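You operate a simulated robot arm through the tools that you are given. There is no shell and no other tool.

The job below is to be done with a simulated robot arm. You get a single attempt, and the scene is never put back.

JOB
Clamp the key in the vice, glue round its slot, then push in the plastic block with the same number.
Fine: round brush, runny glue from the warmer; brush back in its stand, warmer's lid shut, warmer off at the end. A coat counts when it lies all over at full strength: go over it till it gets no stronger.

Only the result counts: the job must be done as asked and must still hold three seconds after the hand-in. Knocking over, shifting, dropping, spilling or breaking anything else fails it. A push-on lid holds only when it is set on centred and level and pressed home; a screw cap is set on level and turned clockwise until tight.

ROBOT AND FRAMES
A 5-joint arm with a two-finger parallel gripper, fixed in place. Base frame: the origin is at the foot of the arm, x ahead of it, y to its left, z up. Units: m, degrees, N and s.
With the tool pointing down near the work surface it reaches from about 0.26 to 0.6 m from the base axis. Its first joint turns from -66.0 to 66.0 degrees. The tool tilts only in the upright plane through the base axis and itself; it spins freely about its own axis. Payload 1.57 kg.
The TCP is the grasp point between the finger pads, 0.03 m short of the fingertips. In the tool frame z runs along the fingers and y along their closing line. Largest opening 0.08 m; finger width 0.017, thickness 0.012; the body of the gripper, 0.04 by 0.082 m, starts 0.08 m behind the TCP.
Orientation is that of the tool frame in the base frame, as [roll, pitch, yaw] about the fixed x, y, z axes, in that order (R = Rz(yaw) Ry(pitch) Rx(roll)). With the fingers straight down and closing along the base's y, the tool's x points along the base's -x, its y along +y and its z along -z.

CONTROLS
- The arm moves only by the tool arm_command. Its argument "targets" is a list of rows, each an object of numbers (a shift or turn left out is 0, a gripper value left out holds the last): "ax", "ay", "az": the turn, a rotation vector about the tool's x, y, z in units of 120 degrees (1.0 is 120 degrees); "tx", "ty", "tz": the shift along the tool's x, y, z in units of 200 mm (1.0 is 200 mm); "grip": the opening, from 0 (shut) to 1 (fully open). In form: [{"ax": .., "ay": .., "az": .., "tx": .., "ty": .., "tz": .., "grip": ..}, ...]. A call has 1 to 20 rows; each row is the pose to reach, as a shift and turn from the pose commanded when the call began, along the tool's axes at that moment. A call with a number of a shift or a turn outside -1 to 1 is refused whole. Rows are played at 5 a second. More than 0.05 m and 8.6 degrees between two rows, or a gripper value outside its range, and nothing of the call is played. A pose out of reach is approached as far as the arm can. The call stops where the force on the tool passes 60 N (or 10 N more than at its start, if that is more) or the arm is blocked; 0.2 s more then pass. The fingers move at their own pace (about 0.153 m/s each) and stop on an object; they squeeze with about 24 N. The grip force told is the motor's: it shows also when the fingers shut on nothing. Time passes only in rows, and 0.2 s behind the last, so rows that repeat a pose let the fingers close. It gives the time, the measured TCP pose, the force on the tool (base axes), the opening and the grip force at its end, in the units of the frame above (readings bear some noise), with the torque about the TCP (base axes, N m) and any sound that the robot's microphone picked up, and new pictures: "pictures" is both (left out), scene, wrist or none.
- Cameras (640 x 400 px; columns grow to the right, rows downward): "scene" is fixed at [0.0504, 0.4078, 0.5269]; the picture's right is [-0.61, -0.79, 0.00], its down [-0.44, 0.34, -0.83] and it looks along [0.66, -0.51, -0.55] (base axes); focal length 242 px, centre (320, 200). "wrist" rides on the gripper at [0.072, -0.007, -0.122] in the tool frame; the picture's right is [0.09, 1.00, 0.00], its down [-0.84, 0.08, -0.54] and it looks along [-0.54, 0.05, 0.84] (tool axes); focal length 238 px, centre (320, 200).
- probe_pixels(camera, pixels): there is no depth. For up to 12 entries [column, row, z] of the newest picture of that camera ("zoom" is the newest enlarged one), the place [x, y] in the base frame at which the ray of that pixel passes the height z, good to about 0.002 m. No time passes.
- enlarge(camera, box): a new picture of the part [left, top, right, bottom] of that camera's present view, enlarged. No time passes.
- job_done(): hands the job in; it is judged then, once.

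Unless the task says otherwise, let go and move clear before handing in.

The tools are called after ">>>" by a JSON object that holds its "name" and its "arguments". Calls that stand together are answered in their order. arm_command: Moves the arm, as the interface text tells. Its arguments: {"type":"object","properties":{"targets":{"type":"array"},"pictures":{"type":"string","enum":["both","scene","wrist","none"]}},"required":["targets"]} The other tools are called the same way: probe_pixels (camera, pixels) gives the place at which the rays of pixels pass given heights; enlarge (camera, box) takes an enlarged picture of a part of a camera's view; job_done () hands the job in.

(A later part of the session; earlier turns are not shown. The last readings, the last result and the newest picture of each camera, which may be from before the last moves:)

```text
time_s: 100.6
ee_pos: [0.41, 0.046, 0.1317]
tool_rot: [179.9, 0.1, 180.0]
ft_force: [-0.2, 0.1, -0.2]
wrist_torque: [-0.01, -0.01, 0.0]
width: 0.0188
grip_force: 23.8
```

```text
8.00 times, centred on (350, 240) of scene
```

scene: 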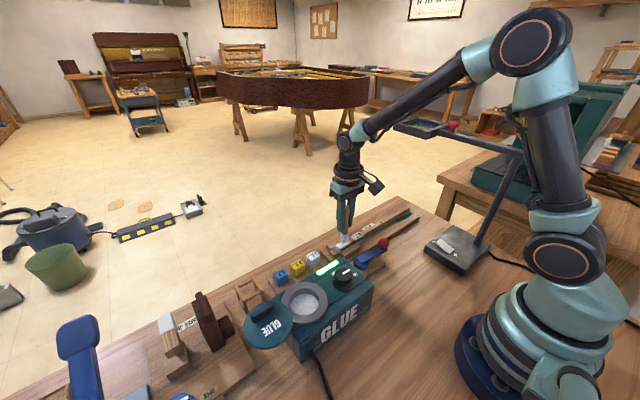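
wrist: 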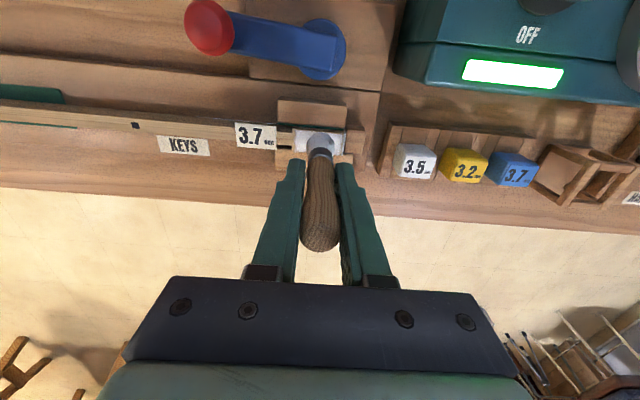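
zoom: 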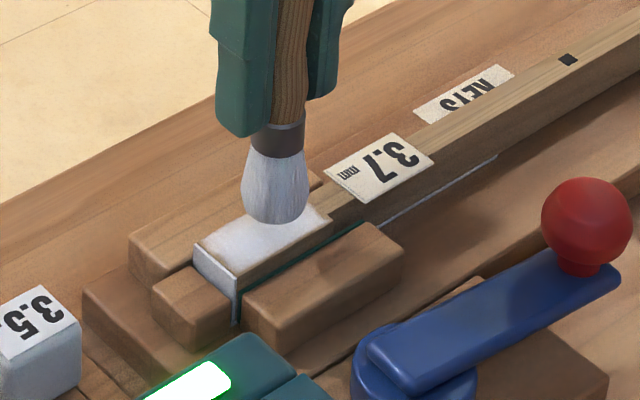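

Positioned over the coat; running another full pass over the head and both edges, then viewing.

>>> {"name": "arm_command", "arguments": {"targets": [{"tz": 0.05}, {"tz": 0.079}, {"tz": 0.079, "ty": 0.045}, {"tz": 0.079, "ty": 0.085}, {"tz": 0.079, "tx": -0.0225, "ty": 0.085}, {"tz": 0.079, "tx": -0.0225, "ty": 0.035}, {"tz": 0.079, "tx": -0.0225, "ty": -0.015}, {"tz": 0.079, "tx": -0.0225, "ty": -0.065}, {"tz": 0.079, "tx": -0.0225, "ty": -0.11}, {"tz": 0.079, "tx": 0.0, "ty": -0.115}, {"tz": 0.079, "tx": 0.0225, "ty": -0.11}, {"tz": 0.079, "tx": 0.0225, "ty": -0.06}, {"tz": 0.079, "tx": 0.0225, "ty": -0.01}, {"tz": 0.079, "tx": 0.0225, "ty": 0.04}, {"tz": 0.079, "tx": 0.0225, "ty": 0.085}, {"tz": 0.079, "tx": 0.0, "ty": 0.085}, {"tz": 0.079, "tx": 0.0, "ty": 0.035}, {"tz": 0.079, "tx": 0.0, "ty": -0.015}, {"tz": 0.079, "tx": 0.0, "ty": -0.065}, {"tz": 0.079, "tx": 0.0, "ty": -0.115}], "pictures": "none"}}

>>> {"name": "arm_command", "arguments": {"targets": [{"tz": -0.1}, {"tz": -0.25}, {"tz": -0.25, "tx": -0.12, "ty": 0.06}, {"tz": -0.25, "tx": -0.25, "ty": 0.12}]}}

>>> {"name": "enlarge", "arguments": {"camera": "wrist", "box": [292, 50, 356, 100]}}

>>> {"name": "enlarge", "arguments": {"camera": "scene", "box": [330, 230, 362, 255]}}

```text
time_s: 104.8
ee_pos: [0.4098, 0.0245, 0.1149]
tool_rot: [-180.0, 0.0, 179.9]
ft_force: [-0.7, 0.1, 0.0]
wrist_torque: [0.01, 0.01, 0.02]
width: 0.0187
grip_force: 23.8
```

```text
time_s: 105.8
ee_pos: [0.461, 0.0496, 0.1647]
tool_rot: [-180.0, -0.1, 180.0]
ft_force: [0.0, -0.9, -0.5]
wrist_torque: [-0.03, -0.02, 0.03]
width: 0.019
grip_force: 24.1
```

scene: 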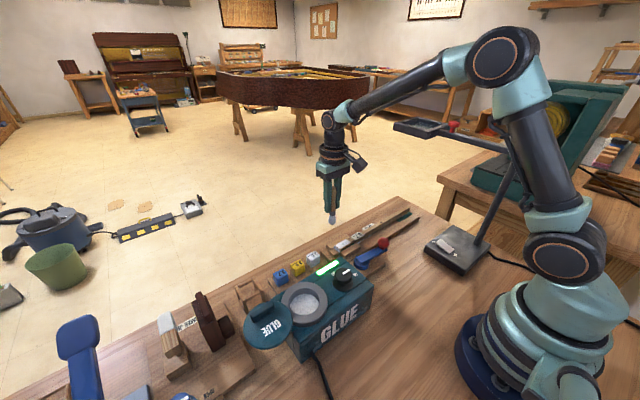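
wrist: 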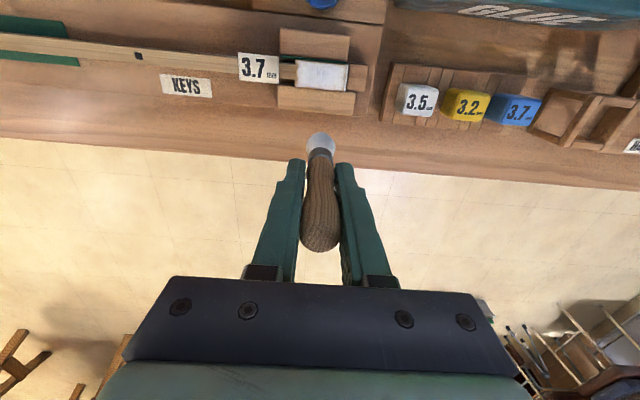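

```text
8.00 times, centred on (324, 75) of wrist
```

zoom: 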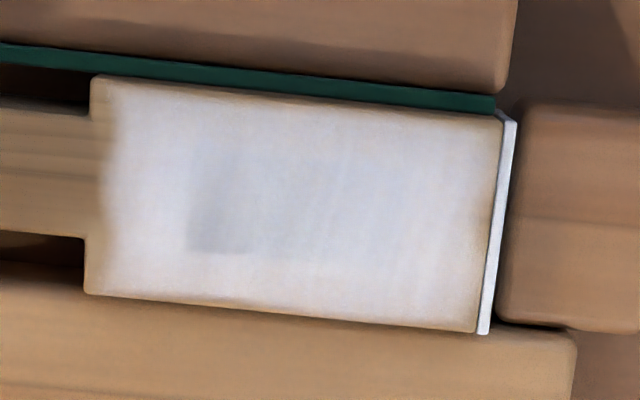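

```text
16.00 times, centred on (346, 242) of scene
```

zoom: 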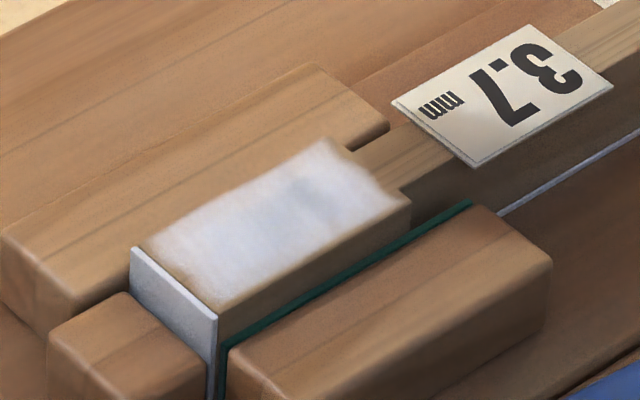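

The picture is the same as after the previous pass (no stronger), so the coat is saturated all over. Now I'll return the brush to its stand: lifting first, moving back above the grasp position.

>>> {"name": "arm_command", "arguments": {"targets": [{"tz": -0.2}, {"tz": -0.25, "ty": 0.15}, {"tz": -0.25, "ty": 0.38}, {"tz": -0.25, "ty": 0.61}, {"tz": -0.25, "ty": 0.84}, {"tz": -0.25, "ty": 0.98, "tx": 0.1}], "pictures": "none"}}

>>> {"name": "arm_command", "arguments": {"targets": [{"ty": 0.2, "tx": 0.03}, {"ty": 0.385, "tx": 0.0495}, {"ty": 0.385, "tx": 0.0495}]}}

>>> {"name": "enlarge", "arguments": {"camera": "wrist", "box": [260, 75, 380, 195]}}

>>> {"name": "enlarge", "arguments": {"camera": "scene", "box": [205, 210, 305, 320]}}

```text
time_s: 107.2
ee_pos: [0.4412, 0.2439, 0.2151]
tool_rot: [-180.0, 0.0, 179.9]
ft_force: [0.1, 0.1, 0.1]
wrist_torque: [0.01, 0.0, 0.04]
width: 0.0188
grip_force: 24.0
```

```text
time_s: 108.0
ee_pos: [0.4298, 0.3222, 0.2168]
tool_rot: [-180.0, 0.0, 180.0]
ft_force: [0.2, -0.1, 0.2]
wrist_torque: [-0.02, 0.0, -0.05]
width: 0.0189
grip_force: 24.6
```

scene: 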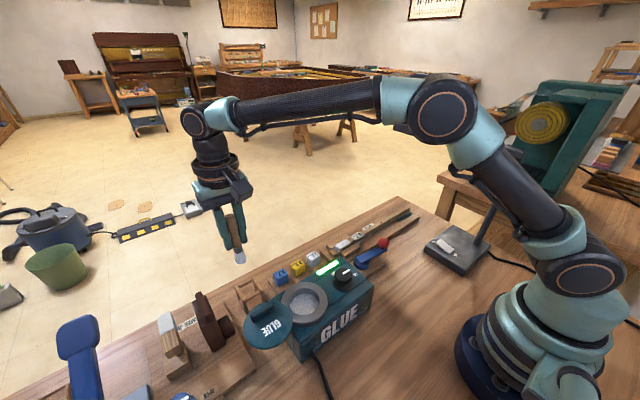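
wrist: 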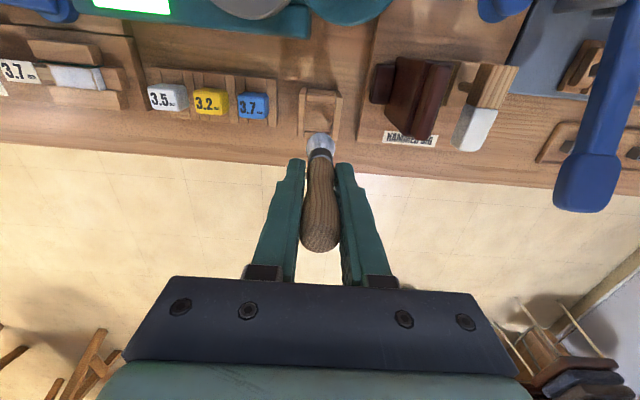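

```text
3.33 times, centred on (320, 135) of wrist
```

zoom: 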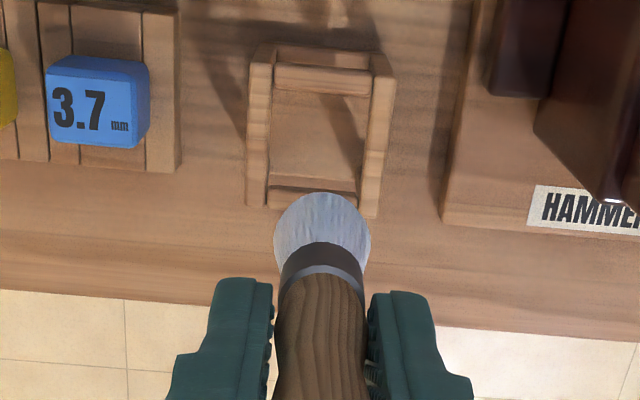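

```text
3.64 times, centred on (255, 265) of scene
```

zoom: 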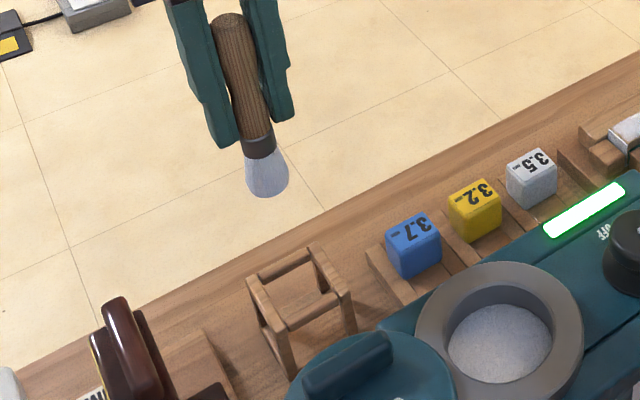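

The brush lines up in column with the stand (both ~321 in the zoom). It slid up ~7 mm in the grip, so it may need to go a bit lower; I'll descend to just above the stand and check.

>>> {"name": "arm_command", "arguments": {"targets": [{"tz": 0.2}, {"tz": 0.36}, {"tz": 0.43}]}}

>>> {"name": "enlarge", "arguments": {"camera": "wrist", "box": [260, 75, 380, 195]}}

>>> {"name": "enlarge", "arguments": {"camera": "scene", "box": [205, 240, 305, 320]}}

```text
time_s: 108.8
ee_pos: [0.4301, 0.3231, 0.1297]
tool_rot: [-180.0, 0.1, 180.0]
ft_force: [-0.5, -0.2, -0.7]
wrist_torque: [-0.01, 0.02, 0.0]
width: 0.019
grip_force: 24.0
```

scene: 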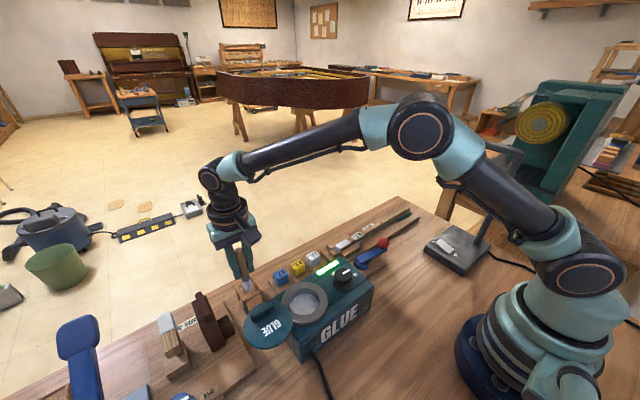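
wrist: 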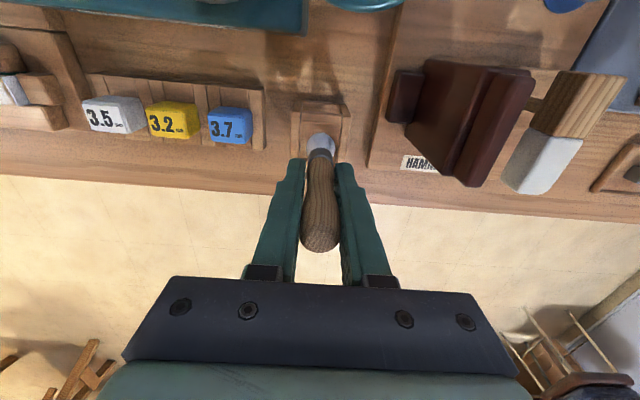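

```text
3.33 times, centred on (320, 135) of wrist
```

zoom: 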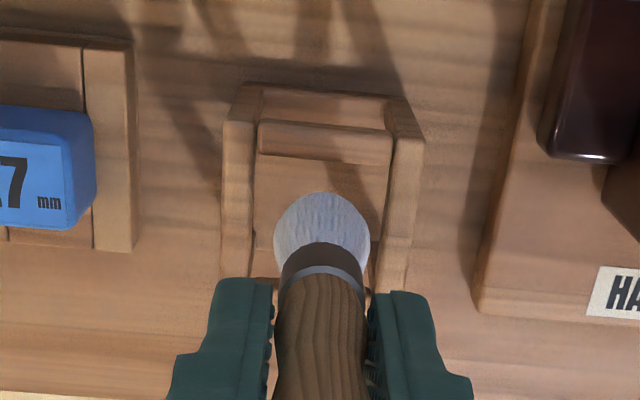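

```text
5.00 times, centred on (255, 280) of scene
```

zoom: 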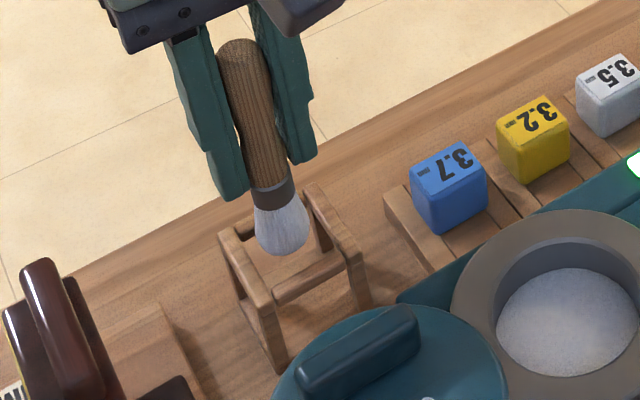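

The bristles are centred over the stand's opening. Descending into it and slowing toward the floor.

>>> {"name": "arm_command", "arguments": {"targets": [{"tz": 0.1}, {"tz": 0.17}, {"tz": 0.205}, {"tz": 0.215}], "pictures": "none"}}

>>> {"name": "arm_command", "arguments": {"targets": [{"tz": 0.01}, {"tz": 0.015}]}}

>>> {"name": "enlarge", "arguments": {"camera": "scene", "box": [205, 240, 305, 320]}}

```text
time_s: 109.8
ee_pos: [0.4301, 0.3222, 0.0862]
tool_rot: [-179.9, 0.1, -180.0]
ft_force: [0.6, 0.4, -0.6]
wrist_torque: [0.0, -0.01, 0.03]
width: 0.0189
grip_force: 23.7
```

```text
time_s: 110.4
ee_pos: [0.43, 0.322, 0.0834]
tool_rot: [-180.0, 0.1, 180.0]
ft_force: [-1.0, -0.7, 0.2]
wrist_torque: [0.01, -0.01, -0.03]
width: 0.0191
grip_force: 23.6
```

scene: 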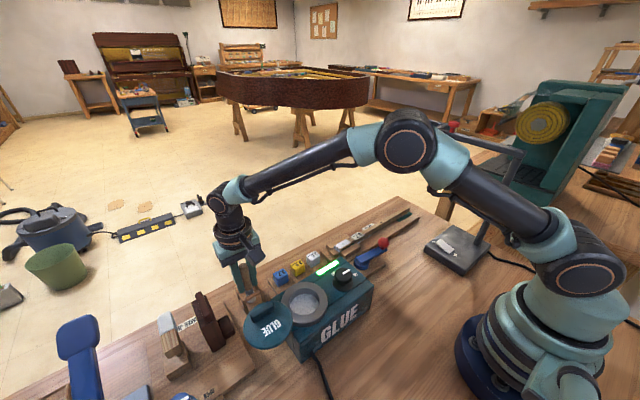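
wrist: 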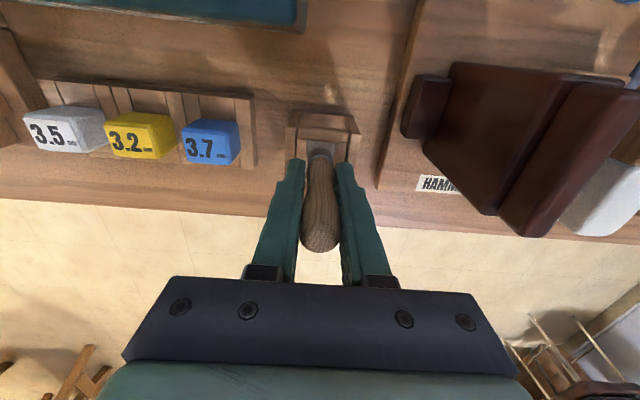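

```text
5.00 times, centred on (255, 280) of scene
```

zoom: 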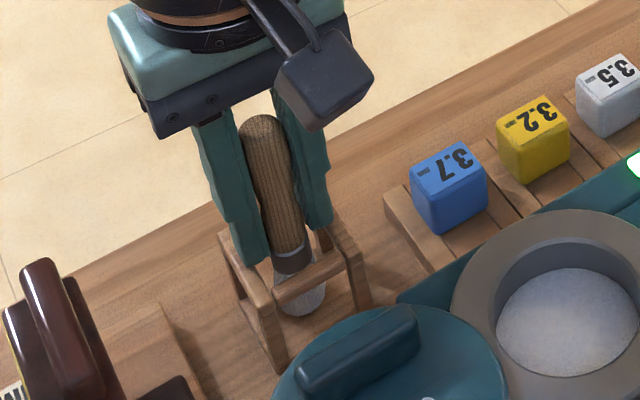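

The handle top is still ~3 mm above its original height in the scene zoom. Lowering a bit more until a light contact is felt.

>>> {"name": "arm_command", "arguments": {"targets": [{"tz": 0.01}], "pictures": "none"}}

>>> {"name": "arm_command", "arguments": {"targets": [{"tz": 0.008}], "pictures": "none"}}

>>> {"name": "enlarge", "arguments": {"camera": "scene", "box": [205, 240, 305, 320]}}

```text
time_s: 110.8
ee_pos: [0.4305, 0.3225, 0.0832]
tool_rot: [180.0, 0.0, -179.9]
ft_force: [-10.8, -3.4, 19.4]
wrist_torque: [0.23, 0.32, 0.18]
width: 0.0189
grip_force: 24.1
```

```text
time_s: 111.2
ee_pos: [0.4312, 0.3221, 0.0823]
tool_rot: [180.0, 0.1, -179.9]
ft_force: [-18.9, -6.7, 40.6]
wrist_torque: [0.16, 0.56, 0.11]
width: 0.0184
grip_force: 23.8
```

```text
5.00 times, centred on (255, 280) of scene
```

zoom: 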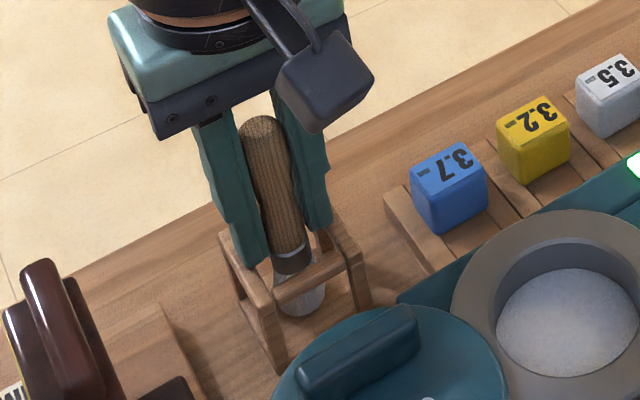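

Contact force is 40 N now, more than wanted; I'll back up ~3 mm to relieve it before releasing.

>>> {"name": "arm_command", "arguments": {"targets": [{"tz": -0.01}, {"tz": -0.014}]}}

>>> {"name": "enlarge", "arguments": {"camera": "wrist", "box": [260, 85, 380, 205]}}

>>> {"name": "enlarge", "arguments": {"camera": "scene", "box": [230, 265, 290, 315]}}

```text
time_s: 111.8
ee_pos: [0.4308, 0.322, 0.0823]
tool_rot: [179.9, 0.1, -180.0]
ft_force: [-7.8, 2.4, 20.9]
wrist_torque: [0.15, 0.25, -0.01]
width: 0.0183
grip_force: 24.4
```

scene: 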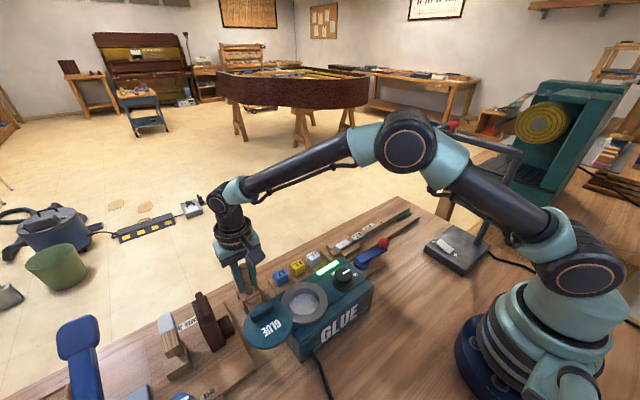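
wrist: 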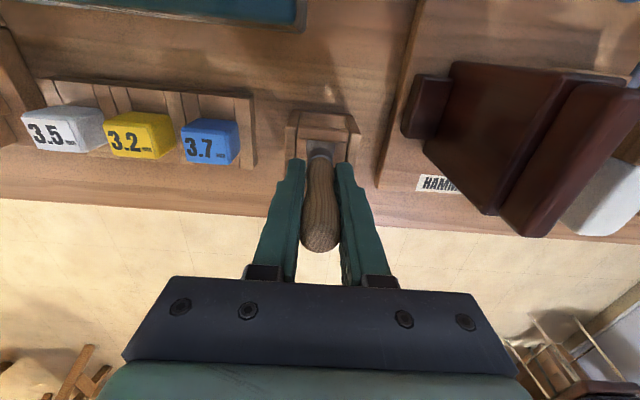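

```text
3.33 times, centred on (320, 145) of wrist
```

zoom: 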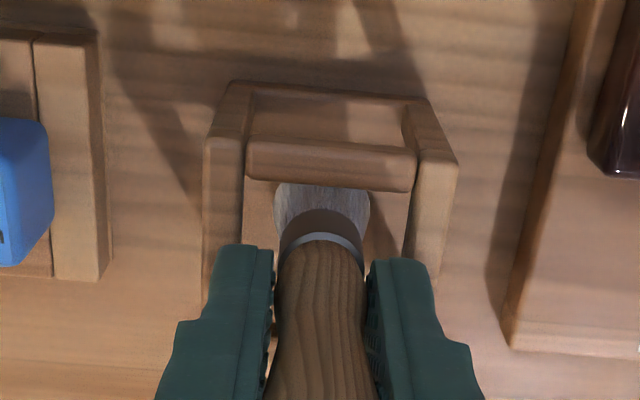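

```text
8.00 times, centred on (260, 290) of scene
```

zoom: 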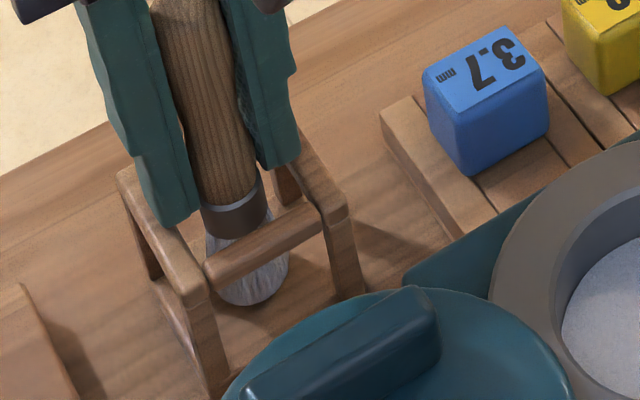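

The finger tips may be touching the stand's side rails here (tips at z≈0.052). I'll raise until the force vanishes, then release from there — the brush only needs to settle a few mm.

>>> {"name": "arm_command", "arguments": {"targets": [{"tz": -0.008}], "pictures": "none"}}

>>> {"name": "arm_command", "arguments": {"targets": [{"tz": -0.006}], "pictures": "none"}}

>>> {"name": "enlarge", "arguments": {"camera": "scene", "box": [230, 255, 290, 315]}}

```text
time_s: 112.2
ee_pos: [0.4304, 0.3222, 0.082]
tool_rot: [179.9, 0.1, -180.0]
ft_force: [2.8, 10.9, -0.1]
wrist_torque: [0.33, -0.12, 0.07]
width: 0.0183
grip_force: 24.3
```

```text
time_s: 112.6
ee_pos: [0.4299, 0.3201, 0.0846]
tool_rot: [-179.9, -0.2, -180.0]
ft_force: [-0.3, -0.2, -0.2]
wrist_torque: [-0.01, 0.01, -0.02]
width: 0.0189
grip_force: 24.0
```

```text
6.67 times, centred on (260, 285) of scene
```

zoom: 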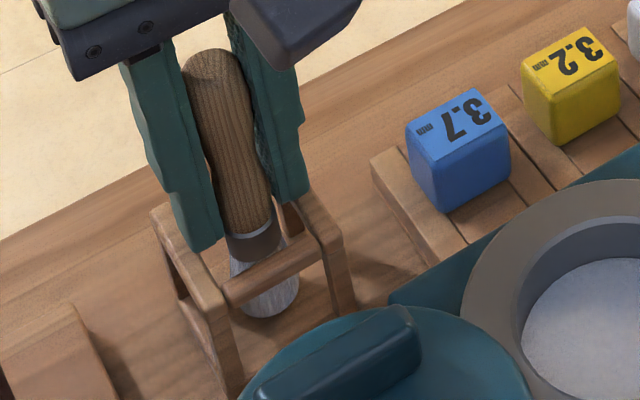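

Force is zero now and the ferrule sits at about its original height relative to the stand's rail. I'll raise 2 mm so the tips clear the rails, open gently, then lift away.

>>> {"name": "arm_command", "arguments": {"targets": [{"tz": -0.01}, {"tz": -0.01, "grip": 0.3}, {"tz": -0.01, "grip": 0.36}, {"tz": -0.01, "grip": 0.42}, {"tz": -0.01, "grip": 0.42}]}}

>>> {"name": "enlarge", "arguments": {"camera": "scene", "box": [230, 255, 290, 315]}}

>>> {"name": "enlarge", "arguments": {"camera": "wrist", "box": [260, 105, 380, 265]}}

```text
time_s: 113.8
ee_pos: [0.4305, 0.3215, 0.0868]
tool_rot: [-180.0, -0.1, 180.0]
ft_force: [-0.2, -0.5, 0.4]
wrist_torque: [-0.04, 0.04, 0.03]
width: 0.0336
grip_force: 0.0
```

scene: 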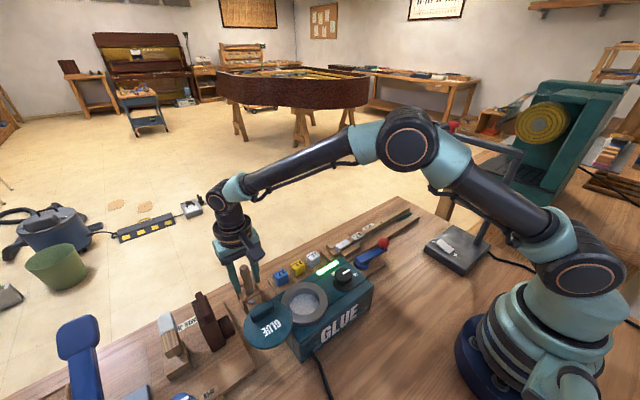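
wrist: 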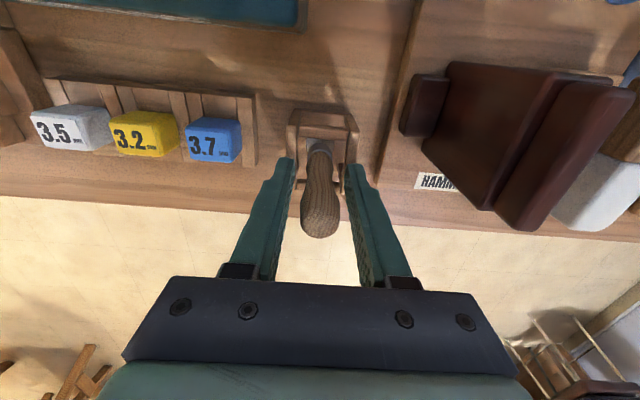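

```text
6.67 times, centred on (260, 285) of scene
```

zoom: 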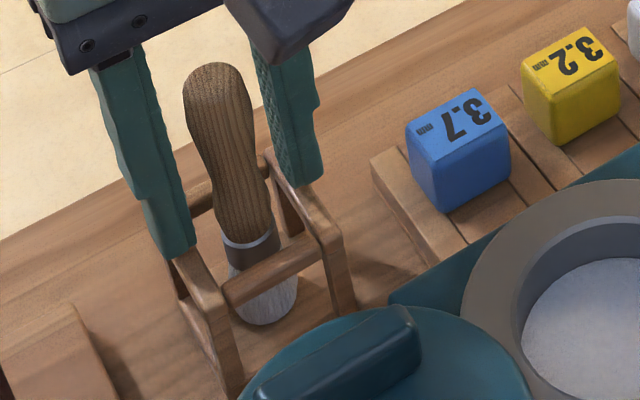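

```text
2.50 times, centred on (320, 185) of wrist
```

zoom: 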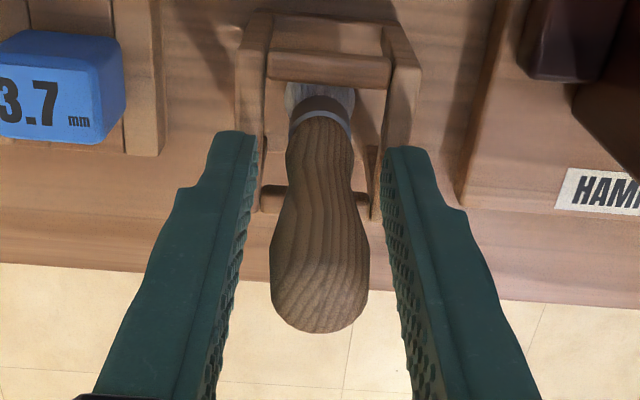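

The brush now stands upright in its stand, free of the fingers. I'll lift straight up and then look at the block 3.7.

>>> {"name": "arm_command", "arguments": {"targets": [{"tz": -0.15}, {"tz": -0.35}, {"tz": -0.55}], "pictures": "none"}}

>>> {"name": "arm_command", "arguments": {"targets": [{"ty": -0.2, "tx": 0.01, "grip": 0.8}, {"ty": -0.4, "tx": 0.02}]}}

>>> {"name": "enlarge", "arguments": {"camera": "wrist", "box": [250, 75, 390, 195]}}

>>> {"name": "enlarge", "arguments": {"camera": "scene", "box": [225, 240, 325, 320]}}

```text
time_s: 114.6
ee_pos: [0.4289, 0.3211, 0.1995]
tool_rot: [180.0, 0.0, 180.0]
ft_force: [0.6, -0.2, 0.1]
wrist_torque: [-0.01, 0.03, 0.0]
width: 0.0335
grip_force: 0.1
```

```text
time_s: 115.2
ee_pos: [0.4271, 0.2413, 0.198]
tool_rot: [-180.0, 0.0, -179.9]
ft_force: [-0.6, 0.1, 0.1]
wrist_torque: [-0.03, 0.03, -0.05]
width: 0.064
grip_force: 0.1
```

scene: 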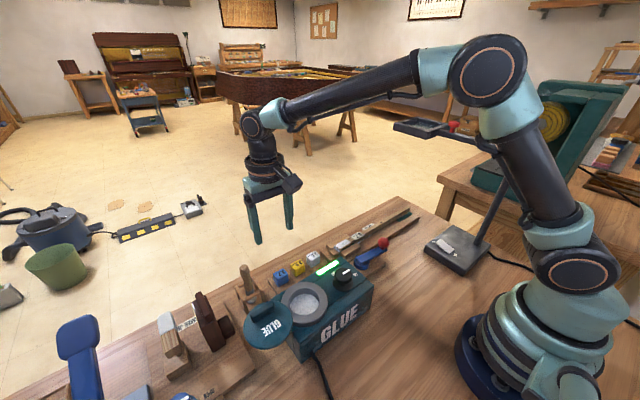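
wrist: 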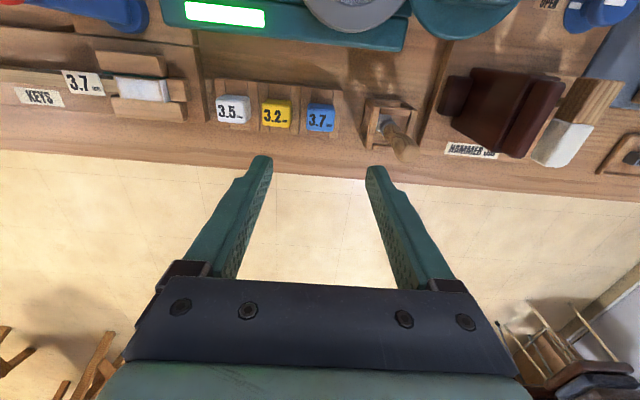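

```text
3.33 times, centred on (320, 135) of wrist
```

zoom: 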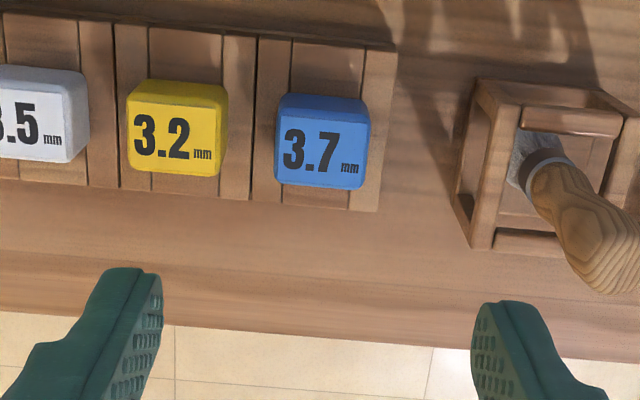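

```text
5.00 times, centred on (275, 280) of scene
```

zoom: 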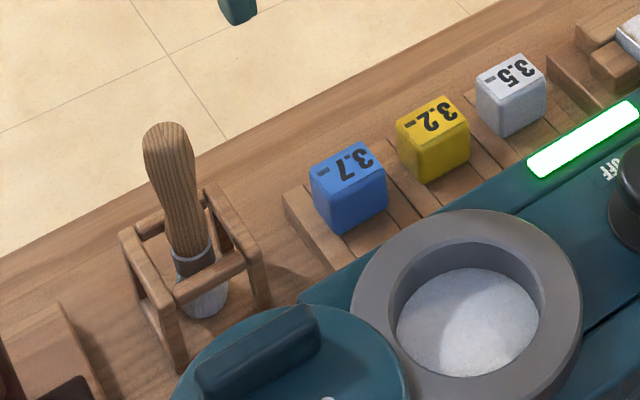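

Block 3.7 (blue) is centred almost under the tool axis (px (320,121)); it's ≈0.03 wide in y and ≈0.024 in x, with the yellow block only ~19 mm beside it. I'll turn the gripper to yaw -90 so it closes along x where there is free room, then re-check alignment.

>>> {"name": "arm_command", "arguments": {"targets": [{"az": -0.0625}, {"az": -0.125}, {"az": -0.1875}, {"az": -0.25}, {"az": -0.3125}, {"az": -0.375}, {"az": -0.4375}, {"az": -0.5}, {"az": -0.5625}, {"az": -0.625}, {"az": -0.6875}, {"az": -0.75}, {"az": -0.75, "tz": 0.1}, {"az": -0.75, "tz": 0.2}]}}

>>> {"name": "enlarge", "arguments": {"camera": "wrist", "box": [240, 75, 400, 215]}}

>>> {"name": "enlarge", "arguments": {"camera": "scene", "box": [235, 220, 335, 300]}}

```text
time_s: 118.2
ee_pos: [0.4277, 0.2424, 0.157]
tool_rot: [180.0, 0.0, -89.9]
ft_force: [-0.5, -0.1, -0.2]
wrist_torque: [0.01, 0.02, 0.0]
width: 0.0641
grip_force: 0.0
```

scene: 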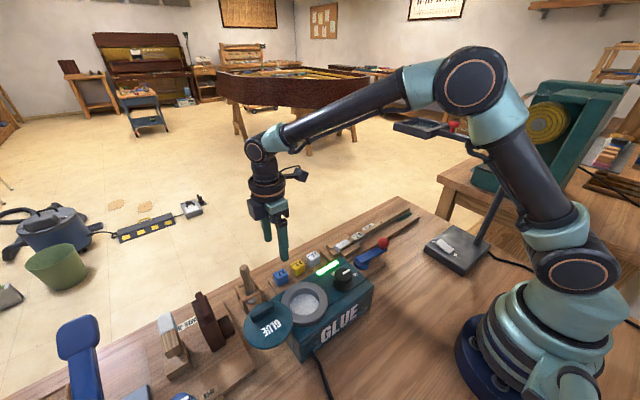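
wrist: 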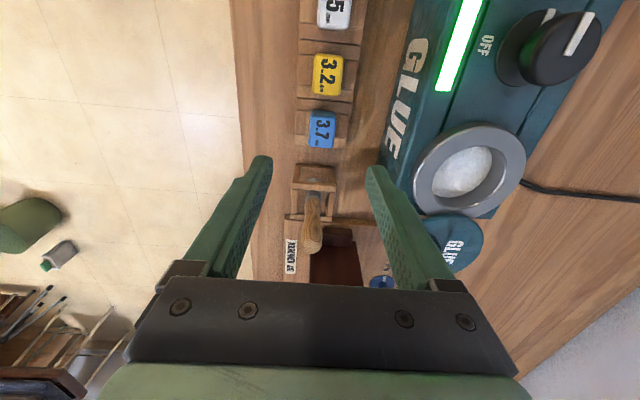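

```text
2.86 times, centred on (320, 145) of wrist
```

zoom: 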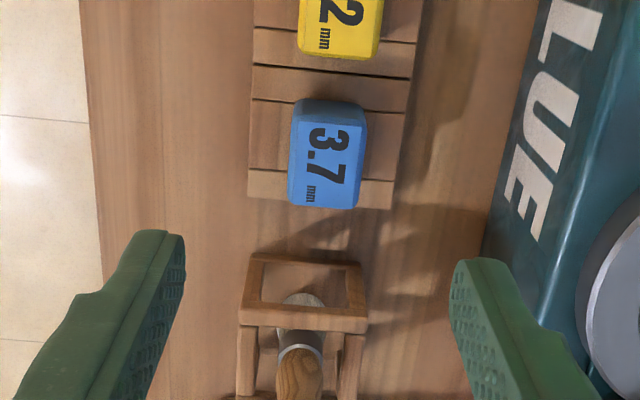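

```text
5.00 times, centred on (285, 260) of scene
```

zoom: 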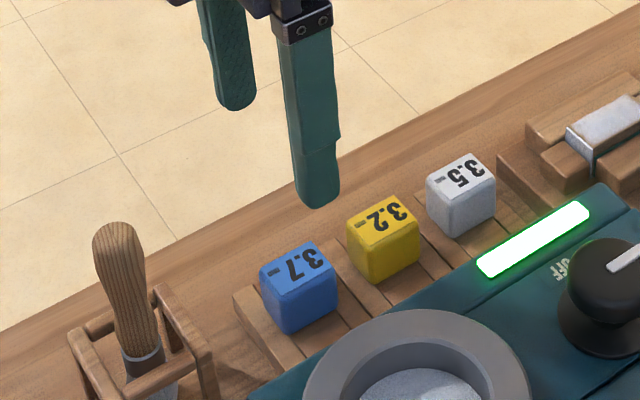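

The block's top centre is ~2 mm toward -x and -y of the axis. I'll triangulate the block's top height before descending.

>>> {"name": "probe_pixels", "arguments": {"camera": "scene", "pixels": [[280.6, 273.6, 0.03], [280.6, 273.6, 0.04], [280.6, 273.6, 0.05], [275.5, 285, 0.01], [275.5, 285, 0.02]]}}

>>> {"name": "probe_pixels", "arguments": {"camera": "wrist", "pixels": [[322.4, 131.4, 0.03], [322.4, 131.4, 0.04], [322.4, 131.4, 0.05], [320, 90, 0.02]]}}

>>> {"name": "enlarge", "arguments": {"camera": "scene", "box": [260, 250, 310, 290]}}

```text
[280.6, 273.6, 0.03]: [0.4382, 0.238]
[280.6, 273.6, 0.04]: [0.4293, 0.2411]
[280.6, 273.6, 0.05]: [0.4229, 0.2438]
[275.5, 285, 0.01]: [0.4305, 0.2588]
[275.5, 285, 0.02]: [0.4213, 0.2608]
```

```text
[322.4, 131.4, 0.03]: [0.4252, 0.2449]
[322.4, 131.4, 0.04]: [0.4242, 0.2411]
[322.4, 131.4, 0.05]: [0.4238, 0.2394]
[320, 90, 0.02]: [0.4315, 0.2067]
```

```text
10.00 times, centred on (285, 270) of scene
```

zoom: 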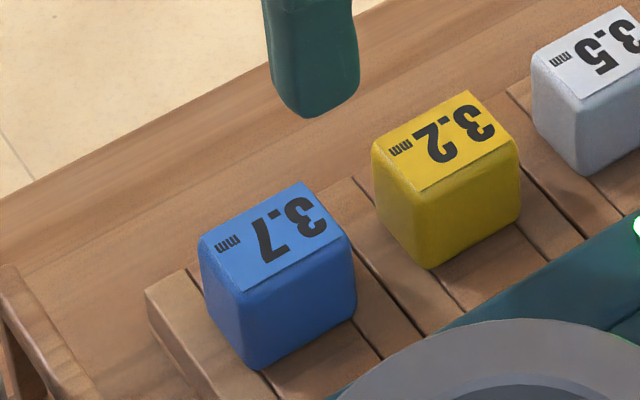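

Block top is z≈0.045 and its base ≈0.022 on the holder; centre ≈(0.425,0.241). I'll descend to tips just above the holder (TCP z≈0.058), pausing to check.

>>> {"name": "arm_command", "arguments": {"targets": [{"ty": 0.0125, "tx": 0.008, "tz": 0.15}, {"ty": 0.0125, "tx": 0.008, "tz": 0.33}]}}

>>> {"name": "enlarge", "arguments": {"camera": "wrist", "box": [240, 95, 400, 235]}}

>>> {"name": "enlarge", "arguments": {"camera": "scene", "box": [235, 220, 335, 300]}}

```text
time_s: 118.8
ee_pos: [0.4249, 0.2408, 0.0908]
tool_rot: [180.0, 0.0, -90.0]
ft_force: [-0.7, 0.6, -0.3]
wrist_torque: [0.03, 0.0, 0.02]
width: 0.0638
grip_force: 0.0
```

scene: 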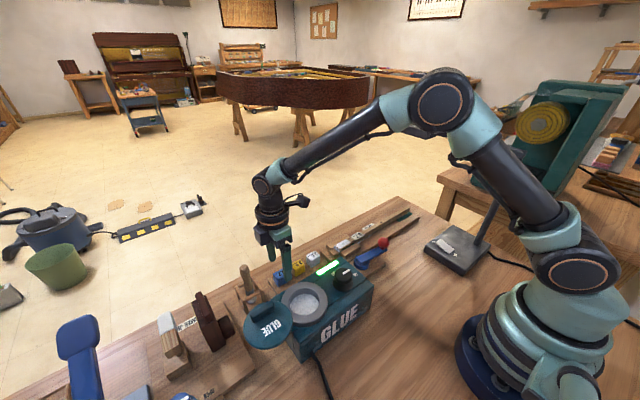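
wrist: 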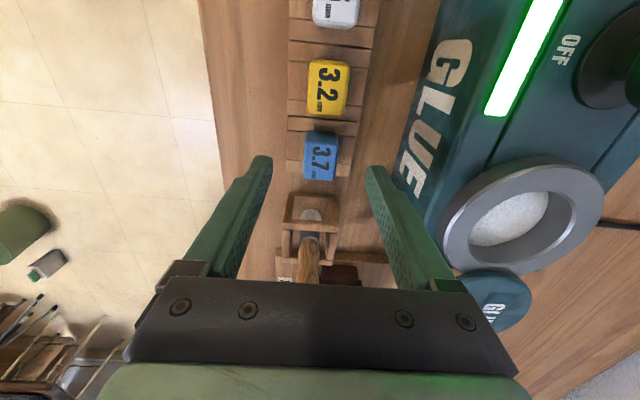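

```text
2.86 times, centred on (320, 165) of wrist
```

zoom: 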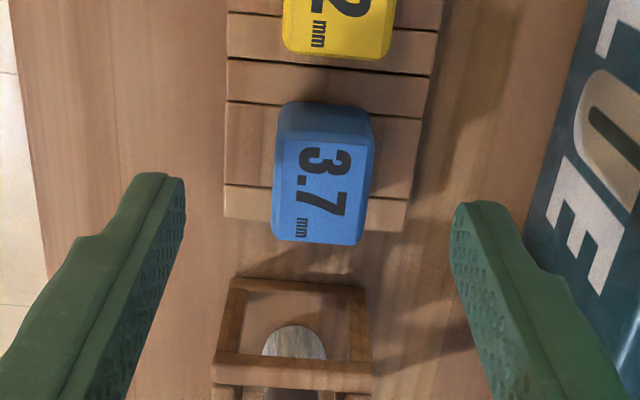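

```text
5.00 times, centred on (285, 260) of scene
```

zoom: 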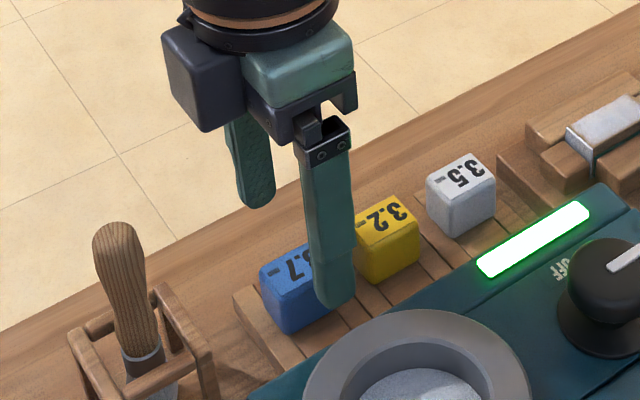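

The block's top centre (320,161.5) is right on the tool axis. Descending to TCP z≈0.058 and closing.

>>> {"name": "arm_command", "arguments": {"targets": [{"tz": 0.09}, {"tz": 0.162}, {"tz": 0.162, "grip": 0.2}, {"tz": 0.162, "grip": 0.2}, {"tz": 0.162, "grip": 0.2}]}}

>>> {"name": "enlarge", "arguments": {"camera": "wrist", "box": [240, 115, 400, 255]}}

>>> {"name": "enlarge", "arguments": {"camera": "scene", "box": [235, 230, 335, 310]}}

```text
time_s: 120.0
ee_pos: [0.4237, 0.2394, 0.0572]
tool_rot: [-179.9, 0.0, -90.0]
ft_force: [0.3, -0.5, 0.7]
wrist_torque: [0.02, 0.01, -0.01]
width: 0.0248
grip_force: 24.7
```

scene: 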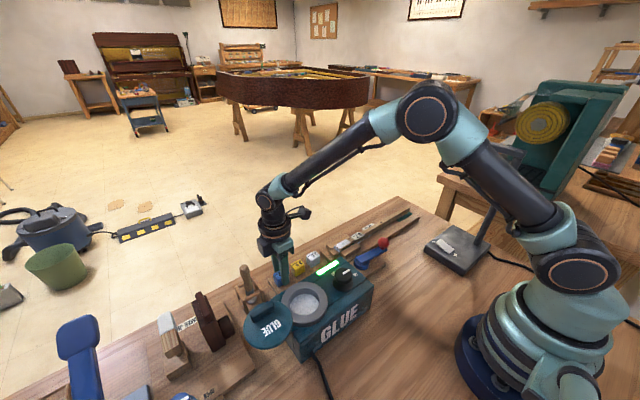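
wrist: 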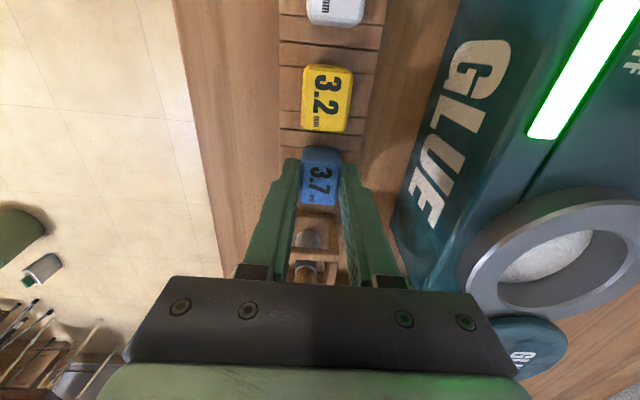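

```text
2.86 times, centred on (320, 185) of wrist
```

zoom: 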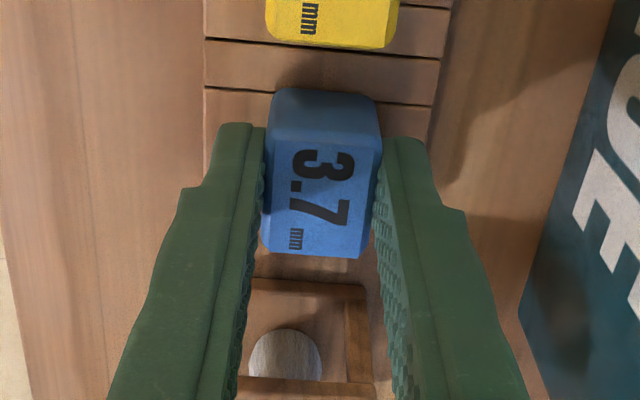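

```text
5.00 times, centred on (285, 270) of scene
```

zoom: 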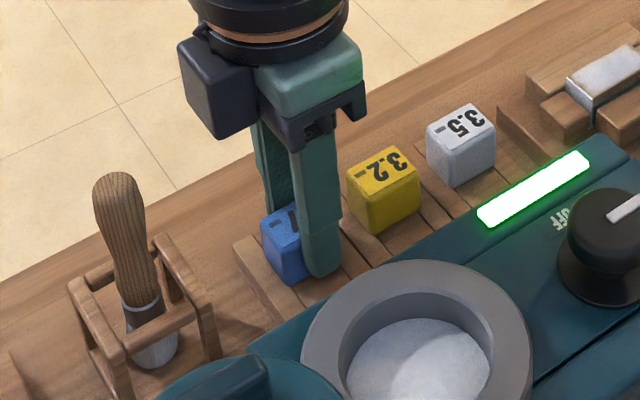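

The block is gripped (0.0248 wide) with no side load. Lifting straight up.

>>> {"name": "arm_command", "arguments": {"targets": [{"tz": -0.1}, {"tz": -0.25}, {"tz": -0.45}, {"tz": -0.6}]}}

>>> {"name": "enlarge", "arguments": {"camera": "wrist", "box": [240, 95, 400, 255]}}

>>> {"name": "enlarge", "arguments": {"camera": "scene", "box": [235, 190, 335, 290]}}

```text
time_s: 121.0
ee_pos: [0.4237, 0.2415, 0.1795]
tool_rot: [179.9, -0.1, -90.1]
ft_force: [-0.3, -0.5, -0.2]
wrist_torque: [0.02, 0.0, 0.01]
width: 0.0158
grip_force: 0.1
```

scene: 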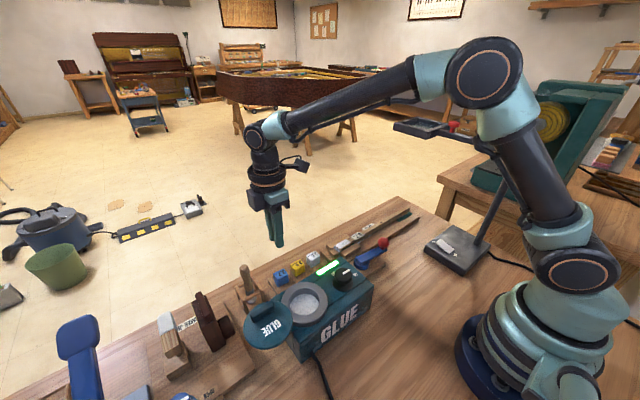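
wrist: 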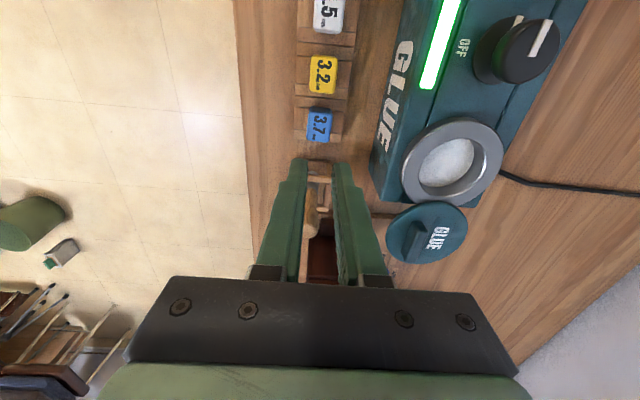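

```text
2.50 times, centred on (320, 175) of wrist
```

zoom: 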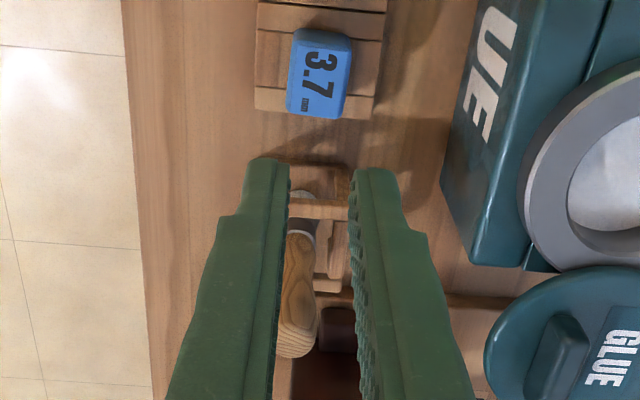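

```text
4.00 times, centred on (285, 240) of scene
```

zoom: 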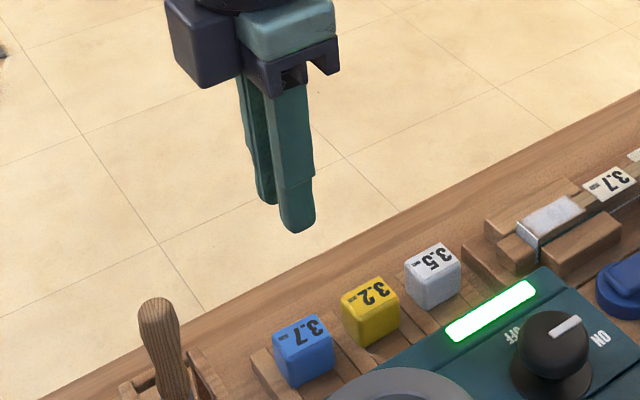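

The fingers slipped off: the block stayed in its holder (px (280,276) as before) and the grip closed to 0.016. I'll zoom to be sure it is undisturbed, then re-grip deeper and lift slowly.

>>> {"name": "enlarge", "arguments": {"camera": "scene", "box": [260, 250, 310, 290]}}

>>> {"name": "enlarge", "arguments": {"camera": "wrist", "box": [280, 30, 360, 160]}}

```text
10.00 times, centred on (285, 270) of scene
```

zoom: 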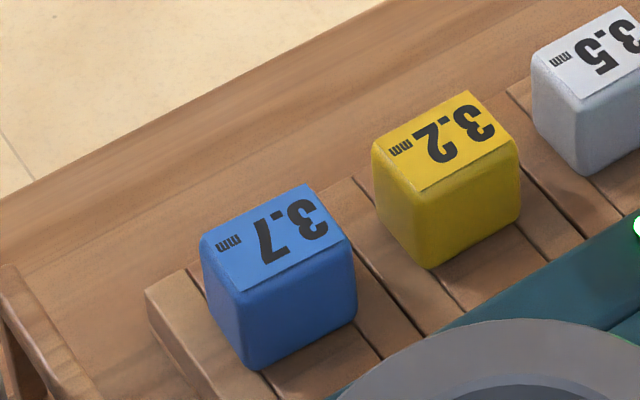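

```text
3.08 times, centred on (320, 95) of wrist
```

zoom: 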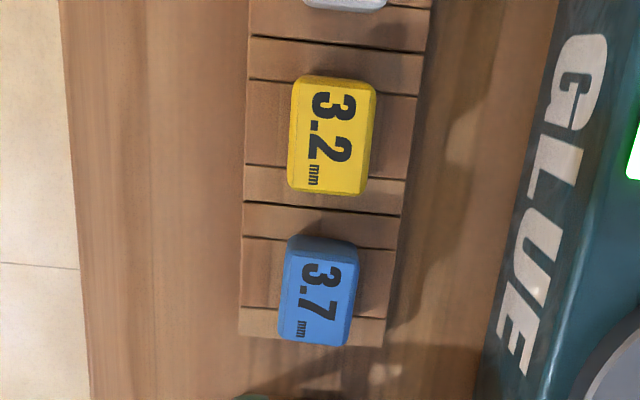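

The block is unmoved and upright. I'll descend again, deeper (TCP z≈0.054), and check for contact before closing.

>>> {"name": "arm_command", "arguments": {"targets": [{"tz": 0.15, "grip": 0.65}, {"tz": 0.35}, {"tz": 0.52}, {"tz": 0.6}, {"tz": 0.615}], "pictures": "none"}}

>>> {"name": "enlarge", "arguments": {"camera": "scene", "box": [250, 240, 310, 300]}}

```text
time_s: 122.2
ee_pos: [0.4226, 0.2404, 0.0533]
tool_rot: [179.9, -0.1, -90.0]
ft_force: [-0.5, 1.3, 0.5]
wrist_torque: [-0.01, 0.0, 0.0]
width: 0.0521
grip_force: 0.0
```

```text
6.67 times, centred on (280, 270) of scene
```

zoom: 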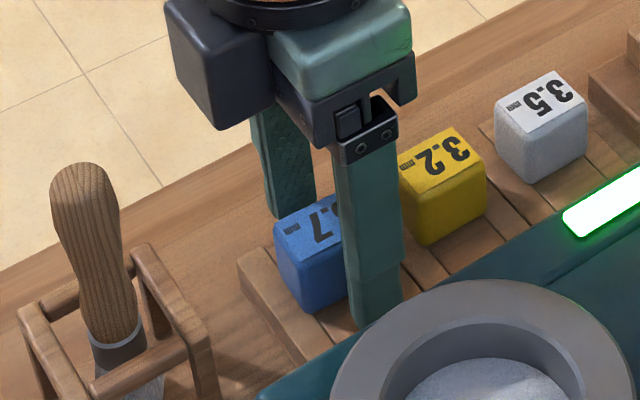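

No contact yet; closing fully and lifting very slowly to observe the pull force.

>>> {"name": "arm_command", "arguments": {"targets": [{"grip": 0.0}, {"grip": 0.0}, {"grip": 0.0}, {"grip": 0.0}], "pictures": "none"}}

>>> {"name": "arm_command", "arguments": {"targets": [{"tz": -0.004}, {"tz": -0.008}, {"tz": -0.012}], "pictures": "none"}}

>>> {"name": "arm_command", "arguments": {"targets": [{"tz": -0.004}, {"tz": -0.008}, {"tz": -0.012}], "pictures": "none"}}

>>> {"name": "enlarge", "arguments": {"camera": "scene", "box": [250, 240, 310, 300]}}

```text
time_s: 123.2
ee_pos: [0.4229, 0.2413, 0.0543]
tool_rot: [179.9, 0.0, -90.0]
ft_force: [3.2, -0.1, -0.8]
wrist_torque: [-0.01, -0.1, -0.03]
width: 0.0246
grip_force: 24.2
```

```text
time_s: 124.0
ee_pos: [0.423, 0.2389, 0.0577]
tool_rot: [180.0, 0.1, -90.0]
ft_force: [0.8, 0.2, 0.9]
wrist_torque: [0.03, 0.01, 0.0]
width: 0.0248
grip_force: 24.5
```

```text
time_s: 124.8
ee_pos: [0.4244, 0.2402, 0.0608]
tool_rot: [180.0, 0.1, -90.0]
ft_force: [0.1, -0.4, -0.6]
wrist_torque: [-0.03, -0.03, 0.03]
width: 0.0248
grip_force: 24.2
```

```text
6.67 times, centred on (280, 270) of scene
```

zoom: 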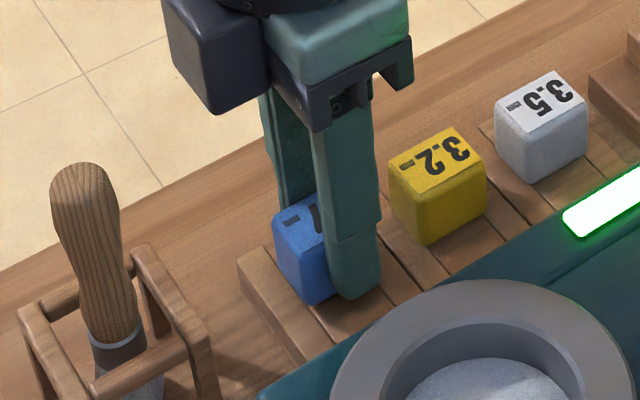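

Width holds at 0.0248 and no pull force; the block seems to be rising. Continuing slowly and checking.

>>> {"name": "arm_command", "arguments": {"targets": [{"tz": -0.01}, {"tz": -0.02}, {"tz": -0.03}, {"tz": -0.04}, {"tz": -0.05}]}}

>>> {"name": "enlarge", "arguments": {"camera": "scene", "box": [250, 240, 310, 300]}}

>>> {"name": "enlarge", "arguments": {"camera": "wrist", "box": [240, 95, 400, 255]}}

```text
time_s: 126.0
ee_pos: [0.4229, 0.24, 0.0706]
tool_rot: [179.9, -0.1, -90.0]
ft_force: [-0.6, 0.5, -0.3]
wrist_torque: [0.01, -0.01, -0.02]
width: 0.0247
grip_force: 23.9
```

scene: 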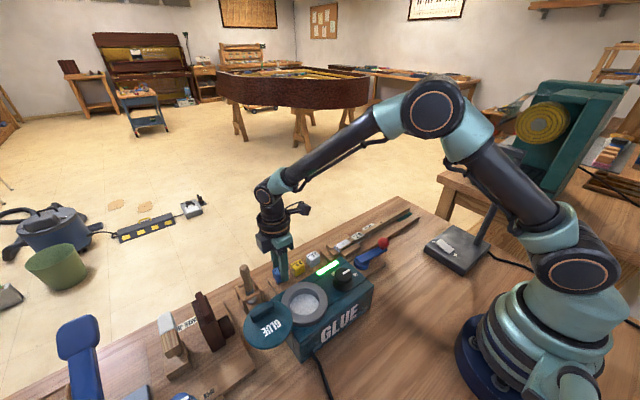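
wrist: 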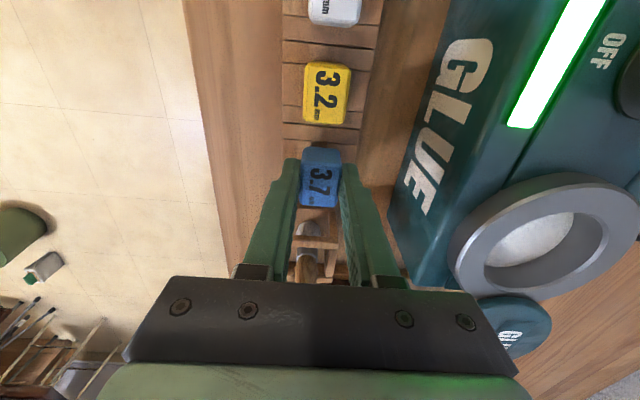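

```text
6.67 times, centred on (280, 270) of scene
```

zoom: 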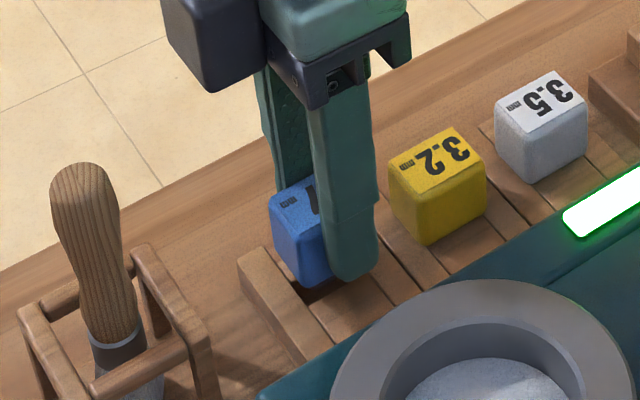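

```text
2.50 times, centred on (320, 175) of wrist
```

zoom: 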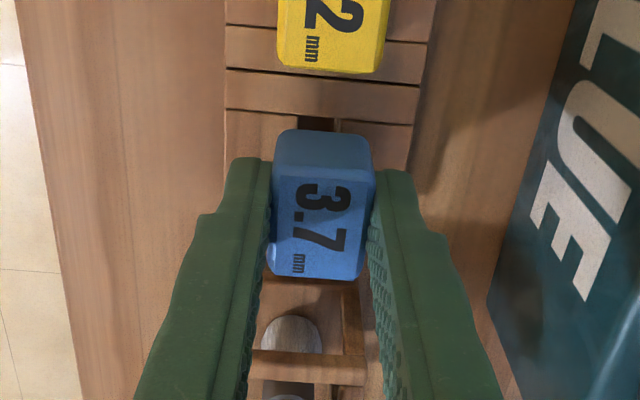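

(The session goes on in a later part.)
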